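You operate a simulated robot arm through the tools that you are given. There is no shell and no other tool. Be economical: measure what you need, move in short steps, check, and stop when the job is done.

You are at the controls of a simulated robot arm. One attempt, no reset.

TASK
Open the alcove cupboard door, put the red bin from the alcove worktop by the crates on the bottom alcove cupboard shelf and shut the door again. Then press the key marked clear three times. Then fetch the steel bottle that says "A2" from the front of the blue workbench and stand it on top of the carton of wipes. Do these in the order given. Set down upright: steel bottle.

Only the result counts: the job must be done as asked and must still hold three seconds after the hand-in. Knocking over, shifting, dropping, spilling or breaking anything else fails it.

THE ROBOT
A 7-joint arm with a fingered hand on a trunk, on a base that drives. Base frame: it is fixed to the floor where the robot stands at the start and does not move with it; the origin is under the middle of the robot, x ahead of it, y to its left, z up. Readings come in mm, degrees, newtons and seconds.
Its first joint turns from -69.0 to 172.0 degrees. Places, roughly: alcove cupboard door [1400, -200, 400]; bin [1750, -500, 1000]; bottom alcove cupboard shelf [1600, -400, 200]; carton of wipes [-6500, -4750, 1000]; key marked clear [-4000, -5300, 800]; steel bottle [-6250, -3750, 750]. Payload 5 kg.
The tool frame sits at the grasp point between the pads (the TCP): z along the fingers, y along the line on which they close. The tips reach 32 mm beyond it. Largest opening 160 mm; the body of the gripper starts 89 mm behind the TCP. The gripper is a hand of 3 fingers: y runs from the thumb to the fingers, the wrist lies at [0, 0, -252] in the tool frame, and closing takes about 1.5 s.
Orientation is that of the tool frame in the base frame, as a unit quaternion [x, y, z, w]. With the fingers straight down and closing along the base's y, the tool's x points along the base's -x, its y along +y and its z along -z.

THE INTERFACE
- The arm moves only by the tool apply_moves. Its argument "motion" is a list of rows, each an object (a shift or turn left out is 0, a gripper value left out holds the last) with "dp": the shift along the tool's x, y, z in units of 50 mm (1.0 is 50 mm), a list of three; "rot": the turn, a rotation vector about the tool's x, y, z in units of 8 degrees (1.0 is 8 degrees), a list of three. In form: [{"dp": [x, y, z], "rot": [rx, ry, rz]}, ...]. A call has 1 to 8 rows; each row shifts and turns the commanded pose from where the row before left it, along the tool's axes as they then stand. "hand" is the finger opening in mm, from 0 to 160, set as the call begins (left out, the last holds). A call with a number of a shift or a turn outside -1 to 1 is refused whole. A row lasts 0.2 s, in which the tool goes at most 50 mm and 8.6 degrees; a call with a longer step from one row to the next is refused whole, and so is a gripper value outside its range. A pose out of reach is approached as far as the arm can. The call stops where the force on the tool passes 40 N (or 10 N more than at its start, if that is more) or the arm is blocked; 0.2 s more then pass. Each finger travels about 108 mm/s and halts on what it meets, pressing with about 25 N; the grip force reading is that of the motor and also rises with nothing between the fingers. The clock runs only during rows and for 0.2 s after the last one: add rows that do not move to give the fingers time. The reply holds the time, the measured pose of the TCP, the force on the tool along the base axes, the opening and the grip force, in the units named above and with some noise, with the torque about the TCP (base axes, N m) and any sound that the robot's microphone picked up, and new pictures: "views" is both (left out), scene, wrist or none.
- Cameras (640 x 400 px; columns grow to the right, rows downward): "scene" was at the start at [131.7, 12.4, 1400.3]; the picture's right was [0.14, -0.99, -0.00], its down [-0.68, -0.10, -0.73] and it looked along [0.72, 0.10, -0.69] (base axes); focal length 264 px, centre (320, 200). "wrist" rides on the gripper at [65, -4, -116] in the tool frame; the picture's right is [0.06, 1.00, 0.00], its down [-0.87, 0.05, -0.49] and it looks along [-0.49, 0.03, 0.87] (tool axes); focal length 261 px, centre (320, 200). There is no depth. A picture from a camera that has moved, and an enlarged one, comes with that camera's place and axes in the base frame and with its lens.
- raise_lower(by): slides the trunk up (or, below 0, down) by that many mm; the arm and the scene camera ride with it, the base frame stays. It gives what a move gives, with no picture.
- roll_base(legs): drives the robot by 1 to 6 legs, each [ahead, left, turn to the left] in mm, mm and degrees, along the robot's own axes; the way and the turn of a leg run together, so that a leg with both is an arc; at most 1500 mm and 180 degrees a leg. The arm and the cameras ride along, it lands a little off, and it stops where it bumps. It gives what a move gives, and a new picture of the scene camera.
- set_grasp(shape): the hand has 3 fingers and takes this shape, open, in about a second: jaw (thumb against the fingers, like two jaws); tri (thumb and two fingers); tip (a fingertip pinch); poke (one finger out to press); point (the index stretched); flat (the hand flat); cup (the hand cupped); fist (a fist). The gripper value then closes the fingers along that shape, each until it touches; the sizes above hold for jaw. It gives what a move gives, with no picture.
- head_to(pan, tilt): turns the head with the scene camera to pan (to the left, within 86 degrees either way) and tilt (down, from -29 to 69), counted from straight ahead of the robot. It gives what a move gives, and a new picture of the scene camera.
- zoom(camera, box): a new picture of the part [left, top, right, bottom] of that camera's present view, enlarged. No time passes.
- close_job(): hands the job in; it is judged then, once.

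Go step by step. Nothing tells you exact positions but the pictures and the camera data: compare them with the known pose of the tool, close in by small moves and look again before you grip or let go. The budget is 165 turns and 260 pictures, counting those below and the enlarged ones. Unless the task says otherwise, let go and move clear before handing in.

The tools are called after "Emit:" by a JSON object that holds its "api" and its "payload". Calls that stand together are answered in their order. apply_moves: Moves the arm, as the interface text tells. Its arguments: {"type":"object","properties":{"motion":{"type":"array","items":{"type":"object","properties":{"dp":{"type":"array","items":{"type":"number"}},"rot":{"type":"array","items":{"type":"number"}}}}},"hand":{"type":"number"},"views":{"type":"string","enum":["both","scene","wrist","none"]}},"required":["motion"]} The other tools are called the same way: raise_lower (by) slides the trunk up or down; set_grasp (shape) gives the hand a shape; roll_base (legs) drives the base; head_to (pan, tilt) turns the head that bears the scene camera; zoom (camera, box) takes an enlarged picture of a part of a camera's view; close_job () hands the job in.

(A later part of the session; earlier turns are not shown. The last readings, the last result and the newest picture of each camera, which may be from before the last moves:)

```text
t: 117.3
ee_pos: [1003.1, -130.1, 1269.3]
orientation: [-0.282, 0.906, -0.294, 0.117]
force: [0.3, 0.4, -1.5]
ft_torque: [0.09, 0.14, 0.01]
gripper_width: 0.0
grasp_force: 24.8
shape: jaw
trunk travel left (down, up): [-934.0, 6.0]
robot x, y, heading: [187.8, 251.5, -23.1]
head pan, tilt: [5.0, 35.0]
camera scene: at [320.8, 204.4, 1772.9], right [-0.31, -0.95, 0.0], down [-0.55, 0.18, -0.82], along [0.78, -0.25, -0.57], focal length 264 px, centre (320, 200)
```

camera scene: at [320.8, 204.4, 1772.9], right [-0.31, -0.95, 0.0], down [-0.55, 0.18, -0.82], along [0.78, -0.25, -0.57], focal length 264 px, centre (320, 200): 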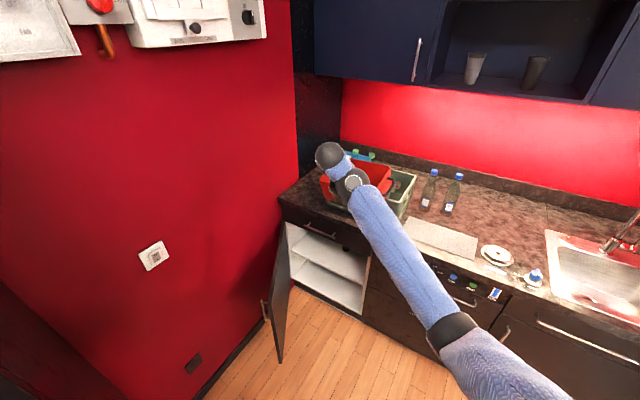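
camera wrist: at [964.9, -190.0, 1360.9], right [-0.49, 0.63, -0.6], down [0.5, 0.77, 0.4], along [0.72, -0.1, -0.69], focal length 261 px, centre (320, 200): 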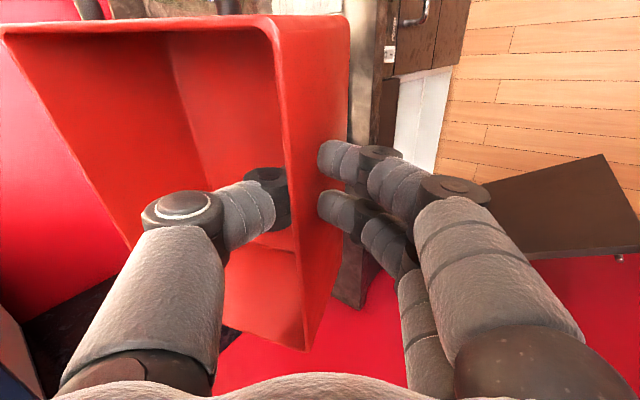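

Emit:
{"api": "raise_lower", "payload": {"by": -400}}

Emit:
{"api": "raise_lower", "payload": {"by": -350}}

Emit:
{"api": "head_to", "payload": {"pan": 0, "tilt": 30}}

```text
t: 121.2
ee_pos: [1002.6, -129.5, 869.3]
orientation: [-0.282, 0.906, -0.293, 0.118]
force: [-0.6, -0.6, -0.5]
ft_torque: [0.15, 0.15, -0.01]
gripper_width: 0.0
grasp_force: 25.5
shape: jaw
trunk travel left (down, up): [-534.0, 406.0]
robot x, y, heading: [188.4, 250.2, -23.0]
head pan, tilt: [5.0, 35.0]
```

```text
t: 124.6
ee_pos: [1003.3, -130.8, 519.9]
orientation: [-0.282, 0.906, -0.294, 0.118]
force: [-0.2, 0.6, -2.2]
ft_torque: [0.13, 0.14, 0.03]
gripper_width: 0.0
grasp_force: 24.9
shape: jaw
trunk travel left (down, up): [-184.0, 756.0]
robot x, y, heading: [192.1, 249.9, -22.9]
head pan, tilt: [5.0, 35.0]
```

```text
t: 125.3
ee_pos: [1003.1, -130.5, 519.6]
orientation: [-0.283, 0.906, -0.293, 0.118]
force: [0.4, 0.3, -1.6]
ft_torque: [0.13, 0.15, 0.01]
gripper_width: 0.0
grasp_force: 24.9
shape: jaw
trunk travel left (down, up): [-184.0, 756.0]
robot x, y, heading: [190.2, 250.6, -23.1]
head pan, tilt: [0.0, 30.0]
camera scene: at [320.3, 196.0, 1030.6], right [-0.39, -0.92, 0.0], down [-0.46, 0.2, -0.87], along [0.8, -0.34, -0.5], focal length 264 px, centre (320, 200)
```

scene: 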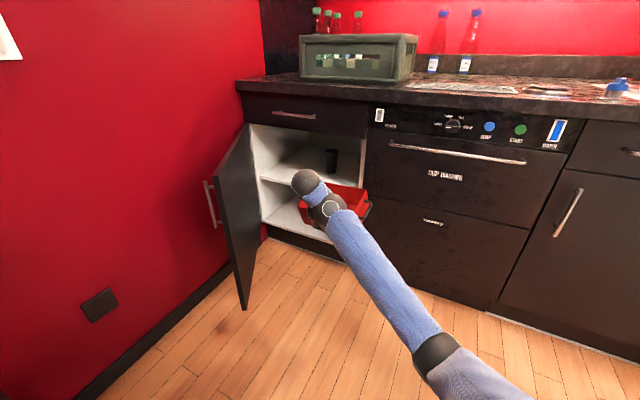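

Emit:
{"api": "zoom", "payload": {"camera": "scene", "box": [200, 90, 400, 260]}}

```text
2.35 times, centred on (300, 175) of scene
camera zoom: at [320.3, 196.0, 1030.6], right [-0.39, -0.92, 0.0], down [-0.46, 0.2, -0.87], along [0.8, -0.34, -0.5], focal length 621 px, centre (367, 259)
```

zoom: 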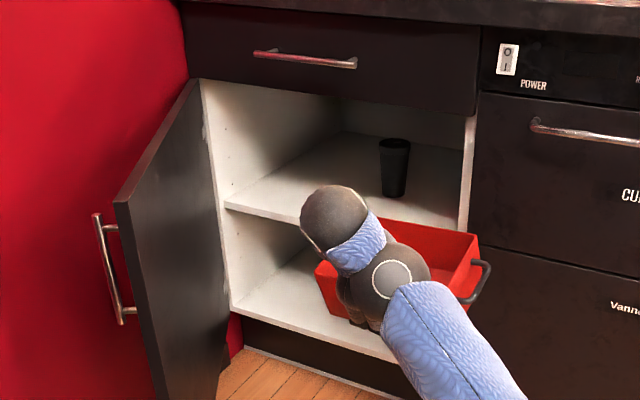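

Shelf heights: bottom z≈178, middle underside ≈434; opening L 685–1217. Lower 180 more and drive ahead 210, then look.

Emit:
{"api": "raise_lower", "payload": {"by": -180}}

Emit:
{"api": "roll_base", "payload": {"legs": [[190, 0, 0]]}}

```text
t: 127.3
ee_pos: [1003.3, -129.9, 340.1]
orientation: [-0.283, 0.906, -0.294, 0.117]
force: [-0.5, -0.2, -2.1]
ft_torque: [0.15, 0.15, 0.01]
gripper_width: 0.0
grasp_force: 25.1
shape: jaw
trunk travel left (down, up): [-4.0, 936.0]
robot x, y, heading: [190.9, 250.8, -23.2]
head pan, tilt: [0.0, 30.0]
```

```text
t: 128.6
ee_pos: [1131.5, -175.1, 337.4]
orientation: [-0.285, 0.905, -0.293, 0.12]
force: [-3.6, 6.6, -1.7]
ft_torque: [0.43, 0.25, -0.4]
gripper_width: 0.4
grasp_force: 25.0
shape: jaw
trunk travel left (down, up): [-4.0, 936.0]
robot x, y, heading: [318.9, 198.9, -23.1]
head pan, tilt: [0.0, 30.0]
stopped in leg 1: the force on the tool passed its limit at 52 N (the readings are from after the stop); the commanded pose is now the measured one
camera scene: at [447.5, 143.0, 850.6], right [-0.39, -0.92, 0.0], down [-0.46, 0.19, -0.87], along [0.8, -0.34, -0.5], focal length 264 px, centre (320, 200)
```

scene: 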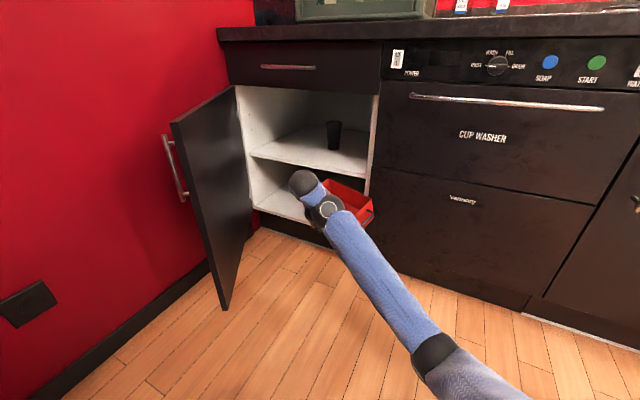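

The bin's handle end met the right post. Back 20 and move the hand 110 left with the arm.

Emit:
{"api": "apply_moves", "payload": {"motion": [{"dp": [0, 0.35, -0.26]}, {"dp": [-0.75, 0.06, 0]}, {"dp": [-0.75, 0.06, 0]}, {"dp": [-0.75, 0.06, 0]}], "views": "both"}}

```text
t: 129.6
ee_pos: [1219.9, -106.8, 340.1]
orientation: [-0.285, 0.905, -0.293, 0.119]
force: [-0.1, -0.9, -2.2]
ft_torque: [0.16, 0.14, 0.0]
gripper_width: 0.0
grasp_force: 25.0
shape: jaw
out of reach, approached as far as the arm can: row 1
trunk travel left (down, up): [-4.0, 936.0]
robot x, y, heading: [318.7, 199.3, -22.5]
head pan, tilt: [0.0, 30.0]
camera scene: at [447.4, 142.4, 850.6], right [-0.39, -0.92, 0.0], down [-0.46, 0.2, -0.87], along [0.8, -0.34, -0.5], focal length 264 px, centre (320, 200)
camera wrist: at [1124.3, -93.4, 432.1], right [-0.49, 0.63, -0.6], down [0.49, 0.77, 0.4], along [0.72, -0.09, -0.69], focal length 261 px, centre (320, 200)
```

scene: 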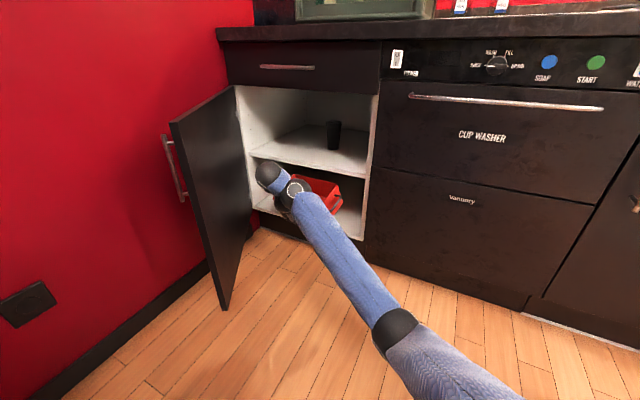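
wrist: 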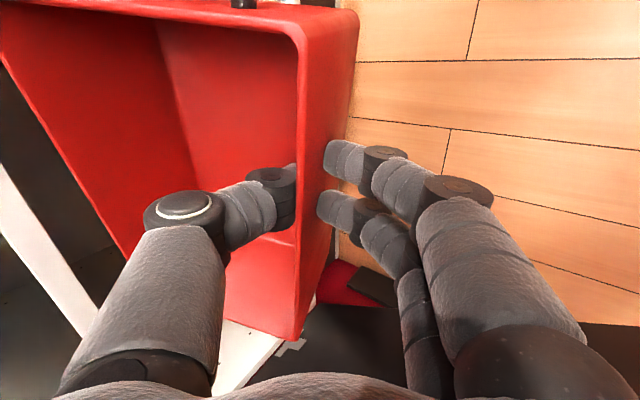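

Bin is lined up with the opening. Drive in: Δu +125.

Emit:
{"api": "roll_base", "payload": {"legs": [[110, -58, 0]]}}

```text
t: 130.9
ee_pos: [1300.3, -199.5, 339.8]
orientation: [-0.286, 0.905, -0.291, 0.12]
force: [-1.1, -0.4, -0.9]
ft_torque: [0.12, 0.13, -0.01]
gripper_width: 0.2
grasp_force: 25.2
shape: jaw
trunk travel left (down, up): [-4.0, 936.0]
robot x, y, heading: [397.1, 98.8, -22.6]
head pan, tilt: [0.0, 30.0]
camera scene: at [528.0, 46.2, 850.6], right [-0.39, -0.92, 0.0], down [-0.46, 0.19, -0.87], along [0.8, -0.34, -0.5], focal length 264 px, centre (320, 200)
```

scene: 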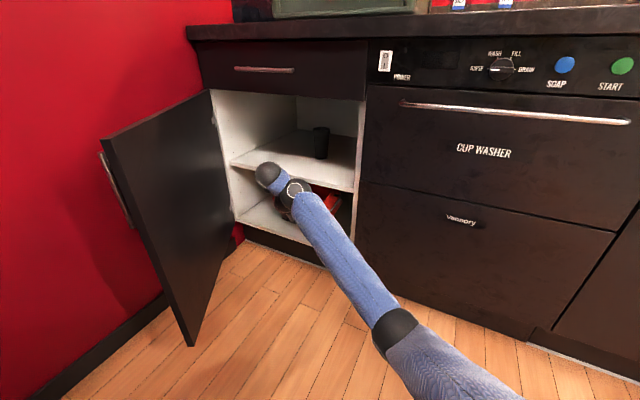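

TCP at u≈981 inside the opening. Lower 60 toward the shelf.

Emit:
{"api": "apply_moves", "payload": {"motion": [{"dp": [0.02, 0.3, 0.4]}, {"dp": [0.02, 0.3, 0.4]}, {"dp": [0.01, 0.12, 0.16]}], "views": "both"}}

```text
t: 131.7
ee_pos: [1300.5, -199.3, 280.1]
orientation: [-0.286, 0.905, -0.292, 0.119]
force: [-0.1, 0.4, -2.0]
ft_torque: [0.11, 0.1, 0.02]
gripper_width: 0.0
grasp_force: 24.9
shape: jaw
trunk travel left (down, up): [-4.0, 936.0]
robot x, y, heading: [399.6, 100.2, -22.7]
head pan, tilt: [0.0, 30.0]
camera scene: at [528.0, 46.2, 850.6], right [-0.39, -0.92, 0.0], down [-0.46, 0.19, -0.87], along [0.8, -0.34, -0.5], focal length 264 px, centre (320, 200)
camera wrist: at [1205.8, -186.9, 372.7], right [-0.5, 0.63, -0.6], down [0.49, 0.77, 0.4], along [0.72, -0.09, -0.69], focal length 261 px, centre (320, 200)
```

scene: 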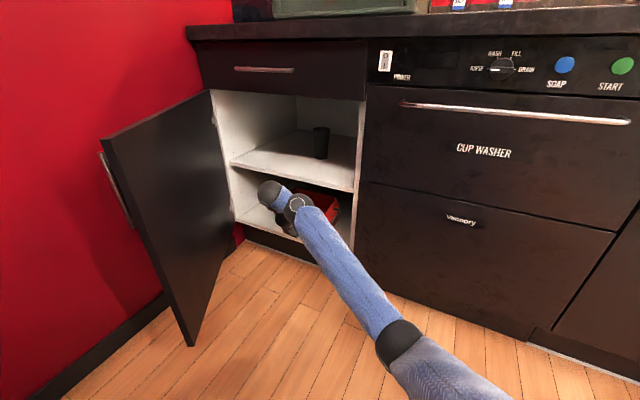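
wrist: 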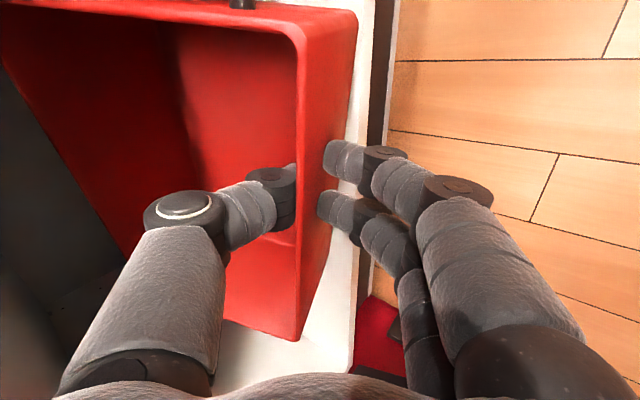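

The bin's front bottom edge is over the shelf, ~25 mm inside. Lower to contact.

Emit:
{"api": "apply_moves", "payload": {"motion": [{"dp": [0.01, 0.12, 0.16]}, {"dp": [0.01, 0.12, 0.16]}], "views": "wrist"}}

```text
t: 132.3
ee_pos: [1299.9, -199.6, 261.2]
orientation: [-0.286, 0.905, -0.292, 0.12]
force: [0.0, 1.1, -1.0]
ft_torque: [0.12, 0.12, -0.02]
gripper_width: 0.0
grasp_force: 25.0
shape: jaw
trunk travel left (down, up): [-4.0, 936.0]
robot x, y, heading: [400.0, 103.6, -22.8]
head pan, tilt: [0.0, 30.0]
camera wrist: at [1205.2, -187.0, 353.5], right [-0.5, 0.63, -0.6], down [0.49, 0.77, 0.4], along [0.72, -0.09, -0.69], focal length 261 px, centre (320, 200)
```

wrist: 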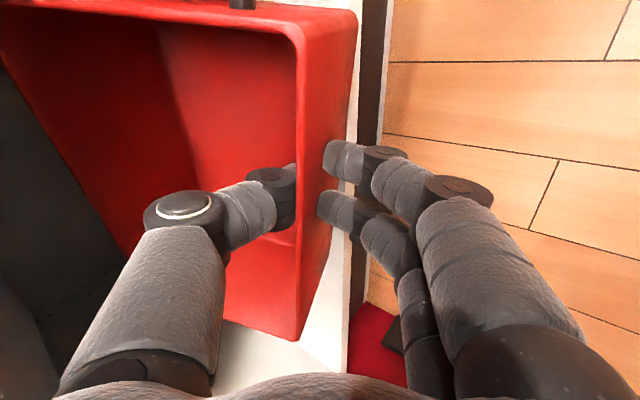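

Move 30 deeper and continue lowering.

Emit:
{"api": "apply_moves", "payload": {"motion": [{"dp": [-0.03, -0.48, 0.36]}, {"dp": [0.01, 0.12, 0.16]}, {"dp": [0.01, 0.12, 0.16]}, {}], "views": "wrist"}}

```text
t: 133.3
ee_pos: [1318.8, -222.7, 242.2]
orientation: [-0.286, 0.904, -0.293, 0.121]
force: [0.0, 2.8, 6.8]
ft_torque: [0.06, -0.14, 0.08]
gripper_width: 0.3
grasp_force: 25.6
shape: jaw
trunk travel left (down, up): [-4.0, 936.0]
robot x, y, heading: [398.0, 102.0, -22.8]
head pan, tilt: [0.0, 30.0]
camera wrist: at [1223.9, -210.7, 333.7], right [-0.5, 0.63, -0.6], down [0.49, 0.77, 0.4], along [0.72, -0.09, -0.69], focal length 261 px, centre (320, 200)
```

wrist: 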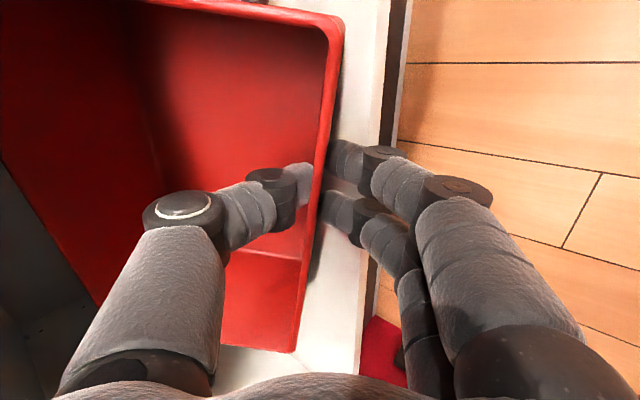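

Contact with the shelf. Release gently.

Emit:
{"api": "apply_moves", "payload": {"hand": 24, "motion": [{}, {}, {}], "views": "wrist"}}

```text
t: 134.1
ee_pos: [1319.0, -223.5, 241.5]
orientation: [-0.285, 0.905, -0.292, 0.119]
force: [1.1, 0.2, -0.2]
ft_torque: [0.04, -0.01, 0.03]
gripper_width: 24.3
grasp_force: 0.1
shape: jaw
trunk travel left (down, up): [-4.0, 936.0]
robot x, y, heading: [398.1, 100.5, -22.9]
head pan, tilt: [0.0, 30.0]
camera wrist: at [1223.7, -211.3, 332.9], right [-0.5, 0.63, -0.6], down [0.49, 0.77, 0.4], along [0.72, -0.09, -0.69], focal length 261 px, centre (320, 200)
```

wrist: 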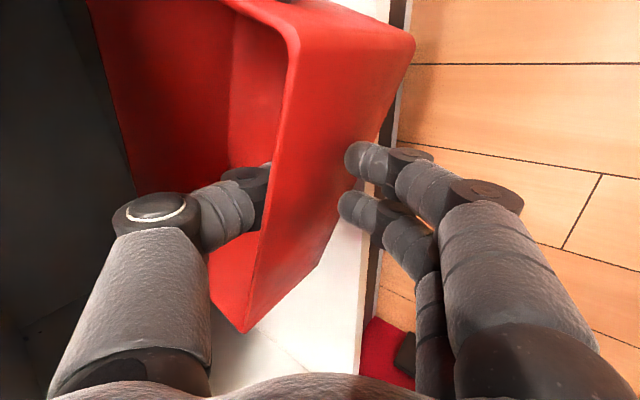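

The bin is standing level, yawed ~20° with its right corner near the front edge. Open wider so the thumb clears the wall, and withdraw along the finger axis.

Emit:
{"api": "apply_moves", "payload": {"hand": 90, "motion": [{"dp": [0, -0.2, -0.26]}, {}, {}, {"dp": [0, 0, -0.4]}, {"dp": [0, 0, -0.5]}, {"dp": [0, 0, -0.8]}, {"dp": [0, 0, -0.8]}], "views": "both"}}

```text
t: 135.7
ee_pos: [1271.3, -168.4, 352.2]
orientation: [-0.289, 0.903, -0.296, 0.118]
force: [0.2, 1.1, 0.1]
ft_torque: [-0.02, -0.01, -0.05]
gripper_width: 89.7
grasp_force: 0.0
shape: jaw
out of reach, approached as far as the arm can: row 7
trunk travel left (down, up): [-4.0, 936.0]
robot x, y, heading: [400.0, 102.3, -22.7]
head pan, tilt: [0.0, 30.0]
camera scene: at [528.2, 46.3, 850.6], right [-0.39, -0.92, 0.0], down [-0.46, 0.19, -0.87], along [0.8, -0.34, -0.5], focal length 264 px, centre (320, 200)
camera wrist: at [1175.2, -156.1, 445.5], right [-0.5, 0.62, -0.6], down [0.48, 0.78, 0.4], along [0.72, -0.09, -0.69], focal length 261 px, centre (320, 200)
```

scene: 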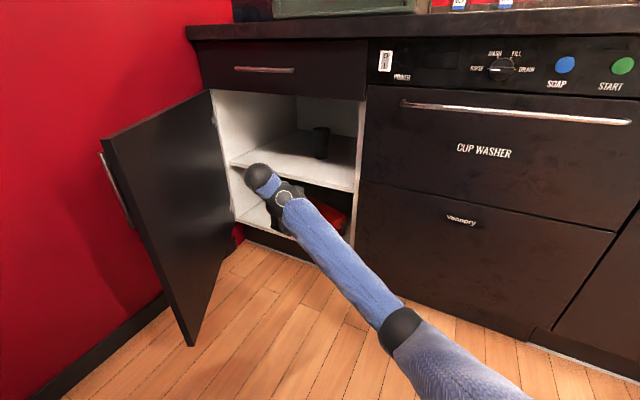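
wrist: 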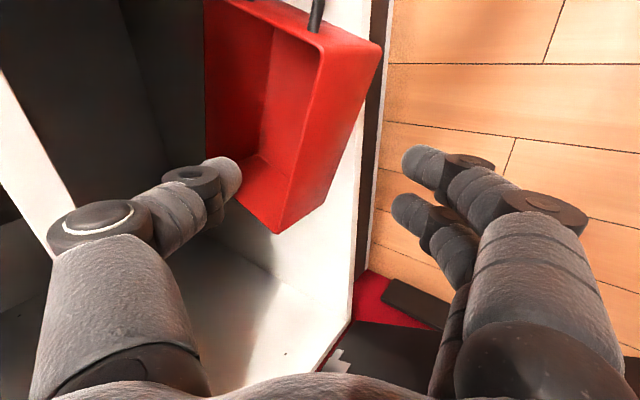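

The bin is upright on the shelf. Close the hand and push its right-front portion inwards to square it.

Emit:
{"api": "apply_moves", "payload": {"hand": 0, "motion": [{"dp": [0.8, 0.3, -0.2]}, {"dp": [0, 0, 0]}, {"dp": [0, 0.6, 0.78]}, {"dp": [0, 0.6, 0.78]}, {}], "views": "wrist"}}

```text
t: 136.9
ee_pos: [1274.9, -163.8, 252.6]
orientation: [-0.286, 0.905, -0.292, 0.12]
force: [0.0, 0.2, -0.4]
ft_torque: [0.02, 0.02, -0.01]
gripper_width: 0.0
grasp_force: 24.9
shape: jaw
out of reach, approached as far as the arm can: row 1
trunk travel left (down, up): [-4.0, 936.0]
robot x, y, heading: [398.4, 103.4, -22.7]
head pan, tilt: [0.0, 30.0]
camera wrist: at [1178.7, -151.9, 344.9], right [-0.5, 0.63, -0.6], down [0.49, 0.77, 0.4], along [0.72, -0.09, -0.69], focal length 261 px, centre (320, 200)
```

wrist: 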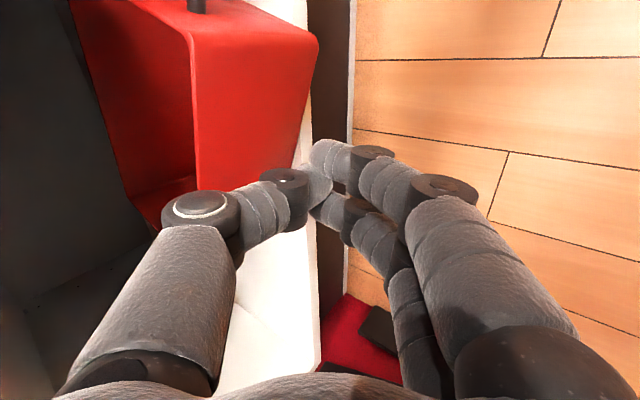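

Emit:
{"api": "apply_moves", "payload": {"motion": [{"dp": [0.7, 0, 0]}, {"dp": [0.6, 0, 0]}, {"dp": [-0.03, -0.48, 0.36]}, {"dp": [-0.03, -0.48, 0.36]}, {"dp": [-0.03, -0.48, 0.36]}], "views": "wrist"}}

```text
t: 138.1
ee_pos: [1277.3, -273.7, 250.7]
orientation: [-0.285, 0.905, -0.293, 0.12]
force: [0.4, 0.4, 0.3]
ft_torque: [-0.05, 0.0, 0.02]
gripper_width: 0.0
grasp_force: 24.6
shape: jaw
trunk travel left (down, up): [-4.0, 936.0]
robot x, y, heading: [400.8, 99.1, -22.7]
head pan, tilt: [0.0, 30.0]
camera wrist: at [1182.1, -260.7, 343.0], right [-0.5, 0.63, -0.6], down [0.49, 0.77, 0.4], along [0.72, -0.09, -0.69], focal length 261 px, centre (320, 200)
```

wrist: 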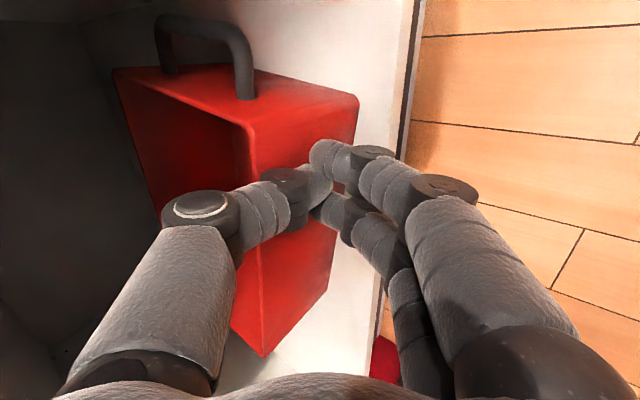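

The bin is squared and ~35 mm inside. Now withdraw: arm back/up a bit, then base back.

Emit:
{"api": "apply_moves", "payload": {"motion": [{"dp": [0.0, 0.6, -0.45]}, {"dp": [0.0, 0.6, -0.45]}, {"dp": [0, 0.0, -0.8]}], "views": "none"}}

Emit:
{"api": "roll_base", "payload": {"legs": [[-180, 15, 0]]}}

```text
t: 138.9
ee_pos: [1217.7, -192.8, 281.9]
orientation: [-0.287, 0.905, -0.292, 0.119]
force: [0.1, 0.3, 0.3]
ft_torque: [-0.01, -0.04, -0.02]
gripper_width: 0.0
grasp_force: 25.2
shape: jaw
trunk travel left (down, up): [-4.0, 936.0]
robot x, y, heading: [402.2, 102.0, -22.7]
head pan, tilt: [0.0, 30.0]
```

```text
t: 140.4
ee_pos: [1057.5, -109.9, 282.3]
orientation: [-0.286, 0.905, -0.292, 0.121]
force: [0.3, -0.2, 0.2]
ft_torque: [0.01, 0.03, -0.01]
gripper_width: 0.0
grasp_force: 24.8
shape: jaw
trunk travel left (down, up): [-4.0, 936.0]
robot x, y, heading: [240.5, 182.7, -22.9]
head pan, tilt: [0.0, 30.0]
camera scene: at [367.3, 130.0, 850.7], right [-0.39, -0.92, 0.0], down [-0.46, 0.19, -0.87], along [0.8, -0.34, -0.5], focal length 264 px, centre (320, 200)
```

scene: 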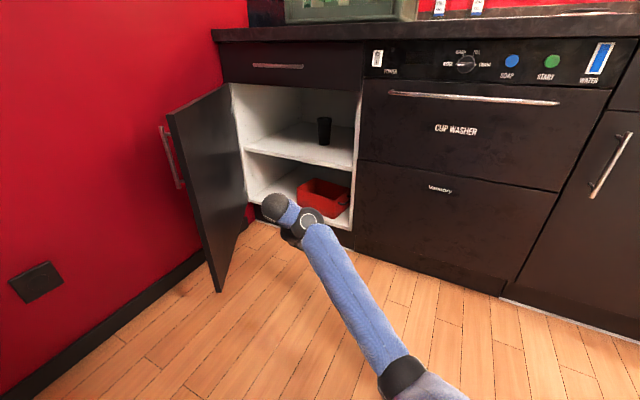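

Bin sits well. Now get the hand round to the door's outer side: tilt the tool forward, back the base 220 straight from the counter.

Emit:
{"api": "apply_moves", "payload": {"motion": [{"rot": [1, 0, 0]}, {"rot": [1, 0, 0]}, {"rot": [0.5, 0, 0]}], "views": "none"}}

Emit:
{"api": "roll_base", "payload": {"legs": [[-220, 110, 0]]}}

```text
t: 141.2
ee_pos: [1057.8, -109.3, 282.9]
orientation: [-0.26, 0.84, -0.446, 0.167]
force: [0.0, 0.5, -0.8]
ft_torque: [-0.01, 0.02, 0.01]
gripper_width: 0.0
grasp_force: 24.9
shape: jaw
trunk travel left (down, up): [-4.0, 936.0]
robot x, y, heading: [236.4, 184.5, -22.7]
head pan, tilt: [0.0, 30.0]
```

```text
t: 143.0
ee_pos: [898.1, 78.8, 282.0]
orientation: [-0.261, 0.84, -0.445, 0.168]
force: [0.0, -0.3, -0.5]
ft_torque: [0.02, -0.01, -0.02]
gripper_width: 0.2
grasp_force: 24.9
shape: jaw
trunk travel left (down, up): [-4.0, 936.0]
robot x, y, heading: [79.3, 366.6, -22.7]
head pan, tilt: [0.0, 30.0]
camera scene: at [207.5, 316.3, 850.7], right [-0.39, -0.92, 0.0], down [-0.46, 0.19, -0.87], along [0.8, -0.33, -0.5], focal length 264 px, centre (320, 200)
```

scene: 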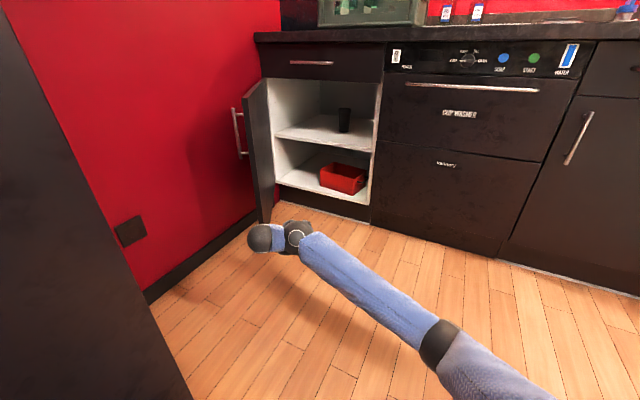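

Turn left 15° to bring the hand in front of, and left past, the door's free edge.

Emit:
{"api": "roll_base", "payload": {"legs": [[0, 0, 15]]}}

Emit:
{"api": "apply_moves", "payload": {"motion": [{"dp": [-0.8, 0, 0]}, {"dp": [-0.8, 0, 0]}], "views": "both"}}

```text
t: 144.3
ee_pos: [945.9, 304.3, 282.0]
orientation: [-0.371, 0.798, -0.418, 0.226]
force: [-0.9, 0.5, 0.0]
ft_torque: [0.01, 0.01, 0.02]
gripper_width: 0.0
grasp_force: 25.1
shape: jaw
trunk travel left (down, up): [-4.0, 936.0]
robot x, y, heading: [77.0, 369.4, -7.5]
head pan, tilt: [0.0, 30.0]
camera scene: at [217.3, 352.4, 850.7], right [-0.13, -0.99, 0.0], down [-0.5, 0.07, -0.87], along [0.86, -0.11, -0.5], focal length 264 px, centre (320, 200)
```

scene: 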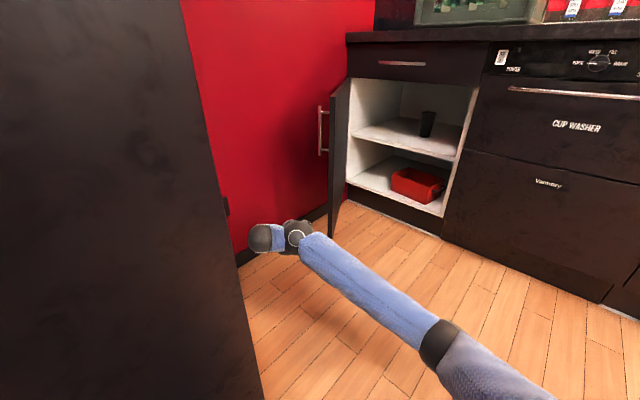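

```text
t: 144.9
ee_pos: [996.2, 364.1, 285.4]
orientation: [-0.37, 0.798, -0.419, 0.226]
force: [0.4, -0.6, -0.1]
ft_torque: [0.0, -0.02, 0.01]
gripper_width: 0.0
grasp_force: 25.1
shape: jaw
trunk travel left (down, up): [-4.0, 936.0]
robot x, y, heading: [80.4, 366.3, -7.8]
head pan, tilt: [0.0, 30.0]
camera scene: at [217.1, 351.9, 850.6], right [-0.13, -0.99, 0.0], down [-0.5, 0.07, -0.87], along [0.86, -0.11, -0.5], focal length 264 px, centre (320, 200)
camera wrist: at [879.6, 371.2, 350.3], right [-0.44, 0.33, -0.84], down [0.19, 0.94, 0.27], along [0.88, -0.04, -0.48], focal length 261 px, centre (320, 200)
```

scene: 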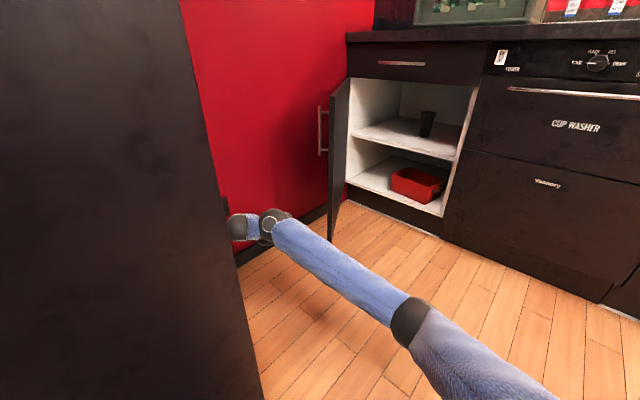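
wrist: 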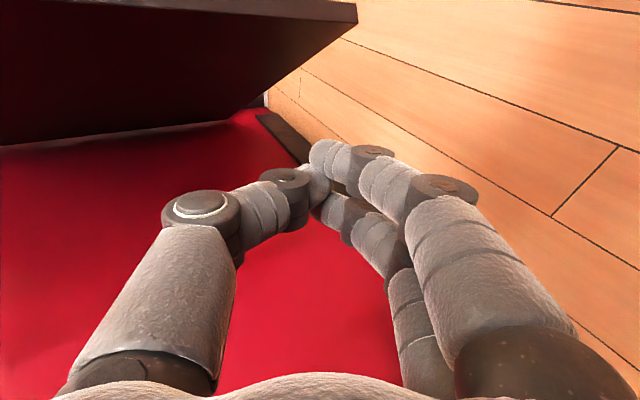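

The hand is left of the door's free edge. Drive straight toward the counter to push the door.

Emit:
{"api": "roll_base", "payload": {"legs": [[300, -278, 0]]}}

```text
t: 147.4
ee_pos: [1256.0, 40.8, 286.2]
orientation: [-0.367, 0.8, -0.419, 0.224]
force: [-0.9, 0.2, 0.5]
ft_torque: [0.0, -0.04, -0.01]
gripper_width: 0.0
grasp_force: 25.2
shape: jaw
trunk travel left (down, up): [-4.0, 936.0]
robot x, y, heading: [335.6, 54.3, -8.2]
head pan, tilt: [0.0, 30.0]
camera scene: at [478.0, 32.5, 850.7], right [-0.14, -0.99, 0.0], down [-0.5, 0.07, -0.87], along [0.86, -0.12, -0.5], focal length 264 px, centre (320, 200)
```

scene: 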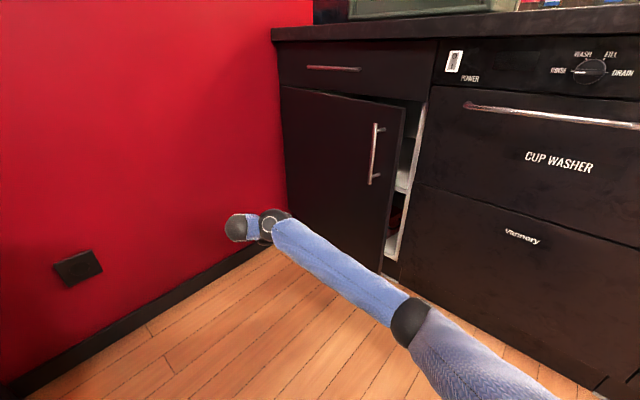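

Nearly closed. Continue 200 more.

Emit:
{"api": "roll_base", "payload": {"legs": [[140, -132, 0]]}}

```text
t: 149.0
ee_pos: [1378.3, -114.4, 286.3]
orientation: [-0.367, 0.8, -0.419, 0.223]
force: [-0.1, -0.5, 0.4]
ft_torque: [0.0, -0.02, 0.0]
gripper_width: 0.1
grasp_force: 24.5
shape: jaw
trunk travel left (down, up): [-4.0, 936.0]
robot x, y, heading: [459.0, -103.2, -8.1]
head pan, tilt: [0.0, 30.0]
camera scene: at [598.4, -121.5, 850.7], right [-0.14, -0.99, 0.0], down [-0.5, 0.07, -0.87], along [0.86, -0.12, -0.5], focal length 264 px, centre (320, 200)
```

scene: 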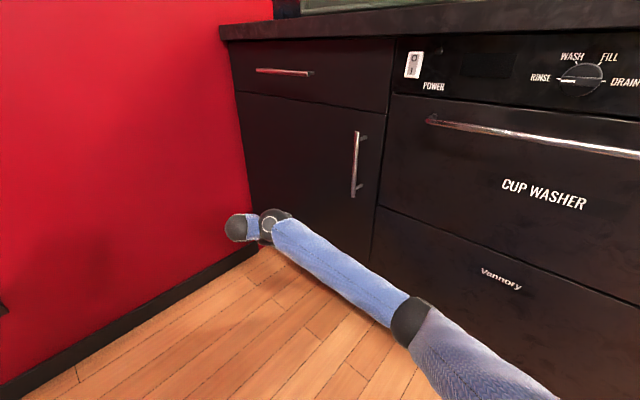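

It looks shut; one more small push until contact force to be sure.

Emit:
{"api": "roll_base", "payload": {"legs": [[30, -28, 0]]}}

Emit:
{"api": "zoom", "payload": {"camera": "scene", "box": [220, 20, 420, 300]}}

```text
t: 149.8
ee_pos: [1382.0, -115.6, 278.0]
orientation: [-0.373, 0.8, -0.413, 0.223]
force: [-0.5, -0.2, -0.2]
ft_torque: [0.04, 0.0, 0.02]
gripper_width: 0.2
grasp_force: 24.8
shape: jaw
trunk travel left (down, up): [-4.0, 936.0]
robot x, y, heading: [472.3, -119.9, -8.2]
head pan, tilt: [0.0, 30.0]
stopped in leg 1: the robot was blocked; the commanded pose is now the measured one
camera scene: at [610.1, -137.7, 850.0], right [-0.14, -0.99, 0.0], down [-0.5, 0.07, -0.87], along [0.86, -0.12, -0.5], focal length 264 px, centre (320, 200)
```

scene: 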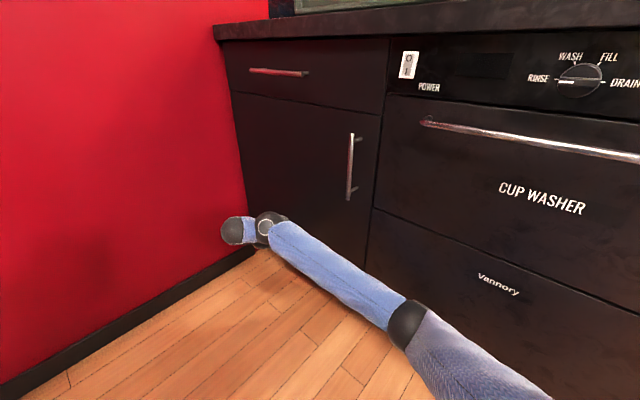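

```text
1.43 times, centred on (320, 160) of scene
camera zoom: at [610.1, -137.7, 850.0], right [-0.14, -0.99, 0.0], down [-0.5, 0.07, -0.87], along [0.86, -0.12, -0.5], focal length 377 px, centre (320, 257)
```

zoom: 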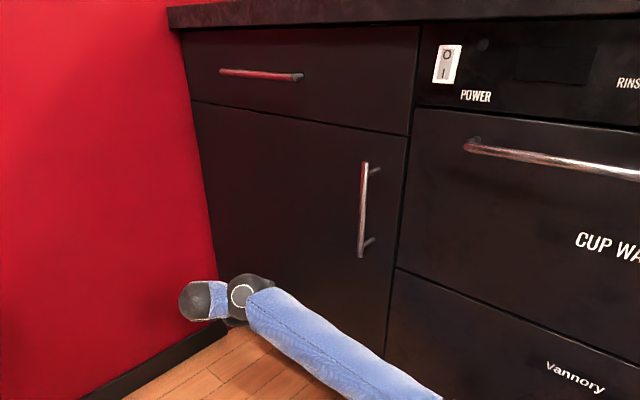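

The door is shut flush. Now back away, raise the trunk, and look around for the route to the clear key.

Emit:
{"api": "roll_base", "payload": {"legs": [[-250, 230, 0], [-180, 150, 0]]}}

Emit:
{"api": "raise_lower", "payload": {"by": 400}}

Emit:
{"api": "head_to", "payload": {"pan": -86, "tilt": 12}}

```text
t: 153.4
ee_pos: [1015.9, 316.3, 278.5]
orientation: [-0.37, 0.802, -0.414, 0.221]
force: [-0.6, 0.7, 0.7]
ft_torque: [-0.01, -0.01, 0.01]
gripper_width: 0.2
grasp_force: 25.5
shape: jaw
trunk travel left (down, up): [-4.0, 936.0]
robot x, y, heading: [105.9, 325.7, -8.6]
head pan, tilt: [0.0, 30.0]
camera scene: at [242.8, 302.4, 850.7], right [-0.15, -0.99, 0.0], down [-0.49, 0.07, -0.87], along [0.86, -0.13, -0.5], focal length 264 px, centre (320, 200)
```

scene: 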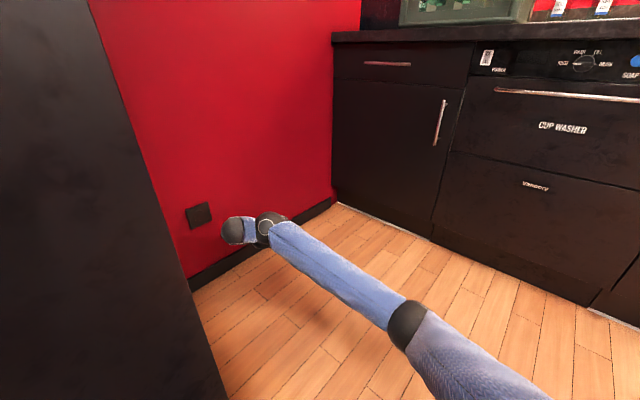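

```text
t: 157.3
ee_pos: [1015.1, 315.9, 679.1]
orientation: [-0.369, 0.802, -0.414, 0.221]
force: [-0.2, -0.4, 0.6]
ft_torque: [0.03, 0.02, 0.01]
gripper_width: 0.0
grasp_force: 25.1
shape: jaw
trunk travel left (down, up): [-404.0, 536.0]
robot x, y, heading: [101.9, 322.3, -8.3]
head pan, tilt: [0.0, 30.0]
```

```text
t: 158.9
ee_pos: [1015.0, 318.1, 679.7]
orientation: [-0.369, 0.803, -0.413, 0.221]
force: [-0.3, -0.1, -0.5]
ft_torque: [0.03, -0.01, -0.02]
gripper_width: 0.0
grasp_force: 24.8
shape: jaw
trunk travel left (down, up): [-404.0, 536.0]
robot x, y, heading: [104.7, 322.5, -8.4]
head pan, tilt: [-85.9, 12.0]
camera scene: at [146.4, 222.6, 1279.8], right [-1.0, 0.08, 0.0], down [0.02, 0.21, -0.98], along [-0.07, -0.98, -0.21], focal length 264 px, centre (320, 200)
```

scene: 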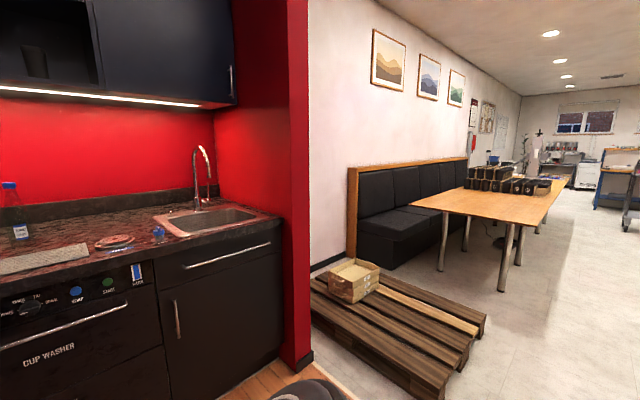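

The hall runs along bearing −140°; the table and pallet are on the left side of that corridor. Retract the arm and turn toward it.

Emit:
{"api": "apply_moves", "payload": {"motion": [{"dp": [0.51, 0.46, -0.72]}, {"dp": [0.51, 0.46, -0.72]}, {"dp": [0.51, 0.46, -0.72]}, {"dp": [0.51, 0.46, -0.72]}, {"dp": [0.51, 0.46, -0.72]}, {"dp": [0.51, 0.46, -0.72]}, {"dp": [0.51, 0.46, -0.72]}], "views": "none"}}

Emit:
{"api": "head_to", "payload": {"pan": 0, "tilt": 12}}

Emit:
{"api": "roll_base", "payload": {"legs": [[0, 0, -132]]}}

```text
t: 160.5
ee_pos: [935.7, 323.1, 672.2]
orientation: [-0.37, 0.802, -0.414, 0.222]
force: [0.4, -0.3, -0.3]
ft_torque: [-0.03, -0.01, -0.02]
gripper_width: 0.0
grasp_force: 24.7
shape: jaw
out of reach, approached as far as the arm can: row 2, 3, 4, 5, 6, 7
trunk travel left (down, up): [-404.0, 536.0]
robot x, y, heading: [104.2, 321.9, -8.3]
head pan, tilt: [-85.9, 12.0]
```

```text
t: 162.1
ee_pos: [934.0, 321.9, 672.4]
orientation: [-0.371, 0.801, -0.413, 0.222]
force: [0.1, 1.3, 0.1]
ft_torque: [-0.01, 0.01, 0.01]
gripper_width: 0.0
grasp_force: 25.4
shape: jaw
trunk travel left (down, up): [-404.0, 536.0]
robot x, y, heading: [107.3, 319.6, -8.3]
head pan, tilt: [0.0, 12.0]
camera scene: at [245.6, 301.9, 1279.7], right [-0.15, -0.99, 0.0], down [-0.21, 0.03, -0.98], along [0.97, -0.14, -0.21], focal length 264 px, centre (320, 200)
```

scene: 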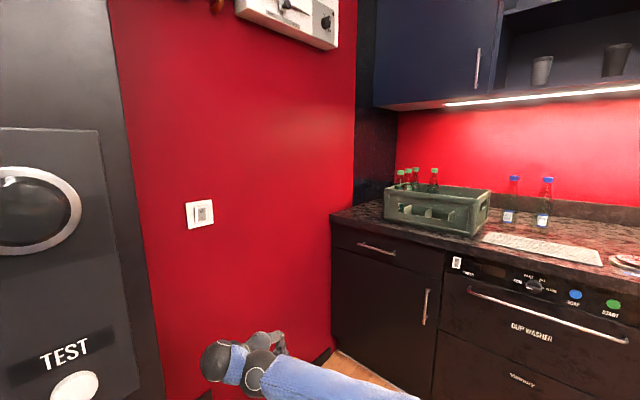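

```text
t: 167.9
ee_pos: [-445.4, -298.5, 671.8]
orientation: [0.579, 0.667, -0.371, -0.286]
force: [-0.6, 0.5, -0.4]
ft_torque: [0.01, 0.0, 0.0]
gripper_width: 0.0
grasp_force: 25.5
shape: jaw
trunk travel left (down, up): [-404.0, 536.0]
robot x, y, heading: [102.5, 324.4, -140.1]
head pan, tilt: [0.0, 12.0]
camera scene: at [-6.5, 230.9, 1279.7], right [-0.64, 0.77, 0.0], down [0.16, 0.13, -0.98], along [-0.75, -0.63, -0.21], focal length 264 px, centre (320, 200)
```

scene: 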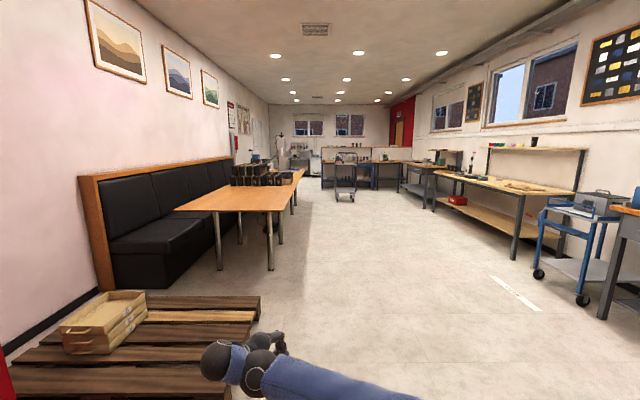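

The corridor ahead is clear. Drive 4500 ahead.

Emit:
{"api": "roll_base", "payload": {"legs": [[1500, 0, 0], [1500, 0, 0], [1500, 0, 0]]}}

Emit:
{"api": "head_to", "payload": {"pan": 40, "tilt": 12}}

```text
t: 189.3
ee_pos: [-3816.7, -3255.6, 673.2]
orientation: [0.565, 0.679, -0.377, -0.278]
force: [0.1, 0.3, 1.0]
ft_torque: [0.03, 0.01, 0.01]
gripper_width: 0.0
grasp_force: 24.7
shape: jaw
trunk travel left (down, up): [-404.0, 536.0]
robot x, y, heading: [-3287.8, -2609.8, -137.7]
head pan, tilt: [0.0, 12.0]
camera scene: at [-3399.3, -2707.3, 1279.7], right [-0.67, 0.74, 0.0], down [0.15, 0.14, -0.98], along [-0.72, -0.66, -0.21], focal length 264 px, centre (320, 200)
```

scene: 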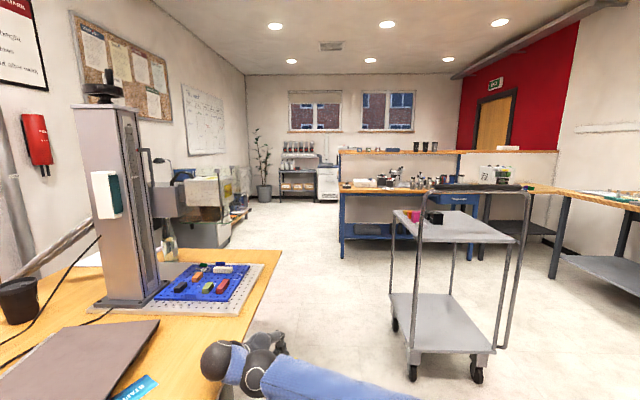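

```text
t: 190.4
ee_pos: [-3817.1, -3256.1, 671.8]
orientation: [0.565, 0.679, -0.378, -0.279]
force: [-0.4, 0.1, -0.6]
ft_torque: [0.03, 0.01, -0.01]
gripper_width: 0.0
grasp_force: 25.0
shape: jaw
trunk travel left (down, up): [-404.0, 536.0]
robot x, y, heading: [-3289.0, -2612.1, -137.5]
head pan, tilt: [40.0, 12.0]
camera scene: at [-3342.8, -2736.8, 1279.8], right [-0.99, 0.13, 0.0], down [0.03, 0.21, -0.98], along [-0.13, -0.97, -0.21], focal length 264 px, centre (320, 200)
```

scene: 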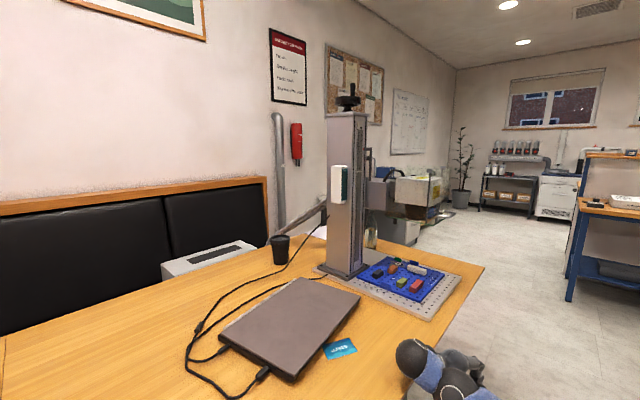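

The lane lies between the table end and a cart. Straighten (−3°), shift right 90, and go 1450 ahead.

Emit:
{"api": "roll_base", "payload": {"legs": [[0, -90, -3], [1450, 0, 0]]}}

```text
t: 195.0
ee_pos: [-4426.0, -3575.1, 664.7]
orientation: [0.586, 0.663, -0.365, -0.29]
force: [0.6, -0.2, -0.8]
ft_torque: [-0.02, 0.0, 0.0]
gripper_width: 0.1
grasp_force: 25.6
shape: jaw
trunk travel left (down, up): [-404.0, 536.0]
robot x, y, heading: [-3876.1, -2971.4, -141.3]
head pan, tilt: [40.0, 12.0]
stopped in leg 2: the robot was blocked; the commanded pose is now the measured one
camera scene: at [-3921.8, -3089.9, 1280.7], right [-0.98, 0.2, 0.01], down [0.03, 0.2, -0.98], along [-0.19, -0.96, -0.2], focal length 264 px, centre (320, 200)
```

scene: 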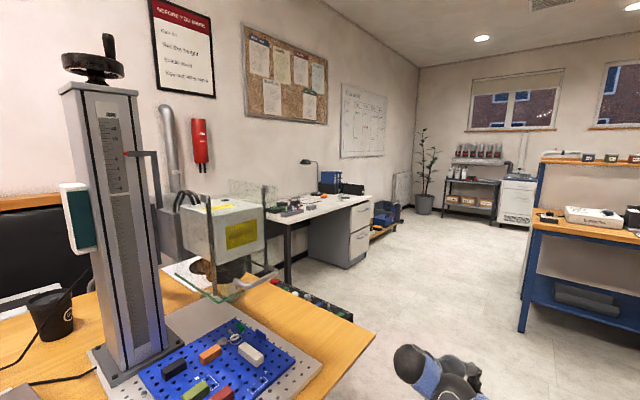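

Blocked after ~700. Look to see what is near the base.

Emit:
{"api": "head_to", "payload": {"pan": -30, "tilt": 45}}

Emit:
{"api": "head_to", "payload": {"pan": 40, "tilt": 50}}

```text
t: 196.4
ee_pos: [-4424.8, -3576.7, 664.9]
orientation: [0.585, 0.664, -0.364, -0.29]
force: [-0.9, 0.2, 0.1]
ft_torque: [-0.04, -0.01, -0.02]
gripper_width: 0.0
grasp_force: 25.2
shape: jaw
trunk travel left (down, up): [-404.0, 536.0]
robot x, y, heading: [-3874.0, -2973.1, -141.1]
head pan, tilt: [-30.0, 45.0]
camera scene: at [-3984.2, -3010.6, 1229.2], right [-0.15, 0.99, 0.0], down [0.69, 0.1, -0.71], along [-0.71, -0.11, -0.7], focal length 264 px, centre (320, 200)
```

scene: 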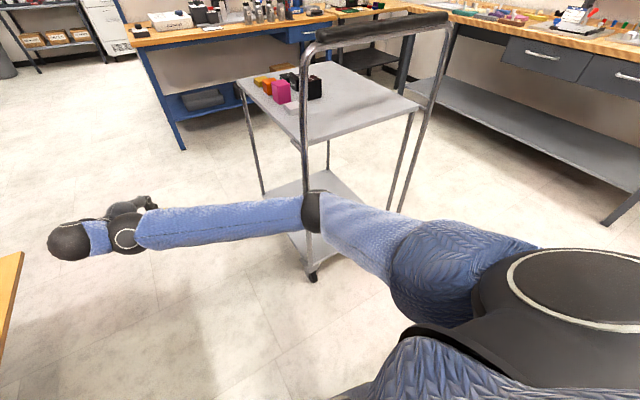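

```text
t: 197.8
ee_pos: [-4424.9, -3576.1, 664.8]
orientation: [0.586, 0.663, -0.364, -0.289]
force: [0.2, -1.2, 0.8]
ft_torque: [0.01, 0.03, -0.01]
gripper_width: 0.0
grasp_force: 25.4
shape: jaw
trunk travel left (down, up): [-404.0, 536.0]
robot x, y, heading: [-3876.2, -2970.4, -141.0]
head pan, tilt: [40.0, 50.0]
camera scene: at [-3919.2, -3073.5, 1222.1], right [-0.98, 0.2, 0.01], down [0.14, 0.75, -0.65], along [-0.13, -0.63, -0.76], focal length 264 px, centre (320, 200)
```

scene: 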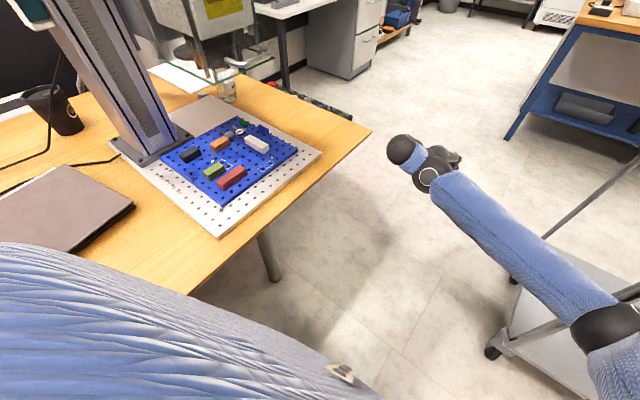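

The elbow met the cart's handle post. Back off 80, then raise the trunk so the arm clears the handle's height.

Emit:
{"api": "roll_base", "payload": {"legs": [[-90, 0, 0]]}}

Emit:
{"api": "raise_lower", "payload": {"by": 400}}

Emit:
{"api": "head_to", "payload": {"pan": -20, "tilt": 50}}

```text
t: 198.9
ee_pos: [-4361.1, -3522.7, 658.3]
orientation: [0.586, 0.665, -0.361, -0.289]
force: [-0.3, -0.1, 0.6]
ft_torque: [-0.01, 0.01, -0.02]
gripper_width: 0.0
grasp_force: 25.5
shape: jaw
trunk travel left (down, up): [-404.0, 536.0]
robot x, y, heading: [-3805.9, -2916.8, -141.5]
head pan, tilt: [40.0, 50.0]
camera scene: at [-3858.9, -3021.8, 1221.3], right [-0.98, 0.19, 0.0], down [0.15, 0.75, -0.64], along [-0.12, -0.63, -0.77], focal length 264 px, centre (320, 200)
```

scene: 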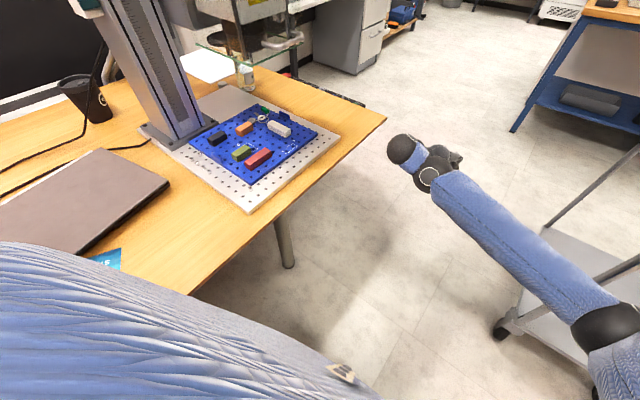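

```text
t: 202.7
ee_pos: [-4361.7, -3521.9, 1059.5]
orientation: [0.586, 0.666, -0.361, -0.287]
force: [-0.3, -0.3, 0.7]
ft_torque: [0.0, 0.02, 0.03]
gripper_width: 0.0
grasp_force: 24.9
shape: jaw
trunk travel left (down, up): [-804.0, 136.0]
robot x, y, heading: [-3803.1, -2914.1, -141.3]
head pan, tilt: [40.0, 50.0]
```

```text
t: 204.0
ee_pos: [-4360.6, -3522.9, 1058.9]
orientation: [0.586, 0.666, -0.361, -0.287]
force: [-0.2, 0.9, 0.2]
ft_torque: [-0.01, -0.02, 0.0]
gripper_width: 0.0
grasp_force: 25.2
shape: jaw
trunk travel left (down, up): [-804.0, 136.0]
robot x, y, heading: [-3803.5, -2910.8, -141.3]
head pan, tilt: [-20.0, 50.0]
camera scene: at [-3917.6, -2971.6, 1621.1], right [-0.32, 0.95, 0.0], down [0.72, 0.25, -0.64], along [-0.61, -0.21, -0.77], focal length 264 px, centre (320, 200)
```

scene: 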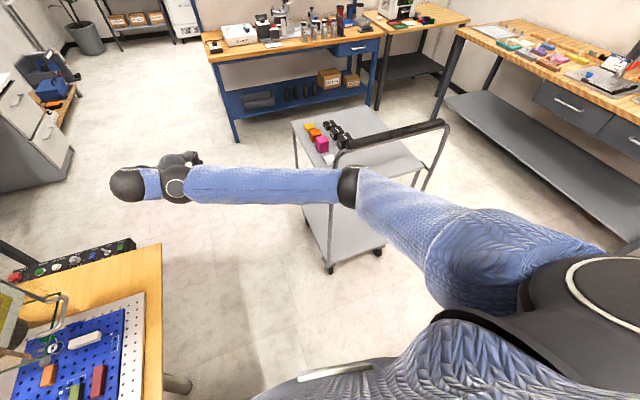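

Things on the cart are undisturbed. Continue 800 ahead in the gap with the arm now above the handle.

Emit:
{"api": "roll_base", "payload": {"legs": [[0, 10, 0.8], [850, 0, 0]]}}

```text
t: 208.8
ee_pos: [-4976.7, -4079.8, 1057.8]
orientation: [0.578, 0.673, -0.364, -0.284]
force: [-0.5, -0.4, -0.2]
ft_torque: [-0.03, -0.01, -0.02]
gripper_width: 0.0
grasp_force: 25.0
shape: jaw
trunk travel left (down, up): [-804.0, 136.0]
robot x, y, heading: [-4435.3, -3460.8, -140.0]
head pan, tilt: [-20.0, 50.0]
camera scene: at [-4548.3, -3517.2, 1621.1], right [-0.35, 0.94, 0.0], down [0.72, 0.27, -0.64], along [-0.6, -0.22, -0.77], focal length 264 px, centre (320, 200)
```

scene: 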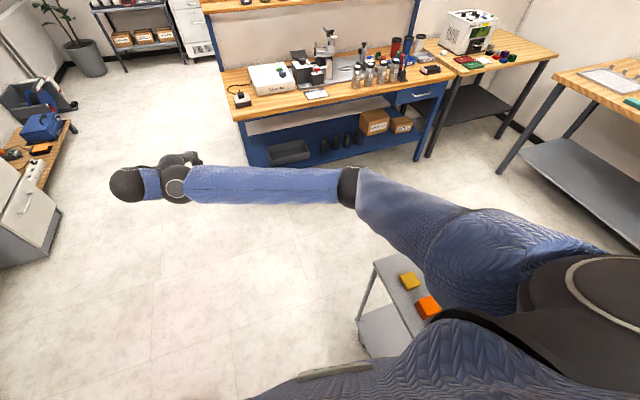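

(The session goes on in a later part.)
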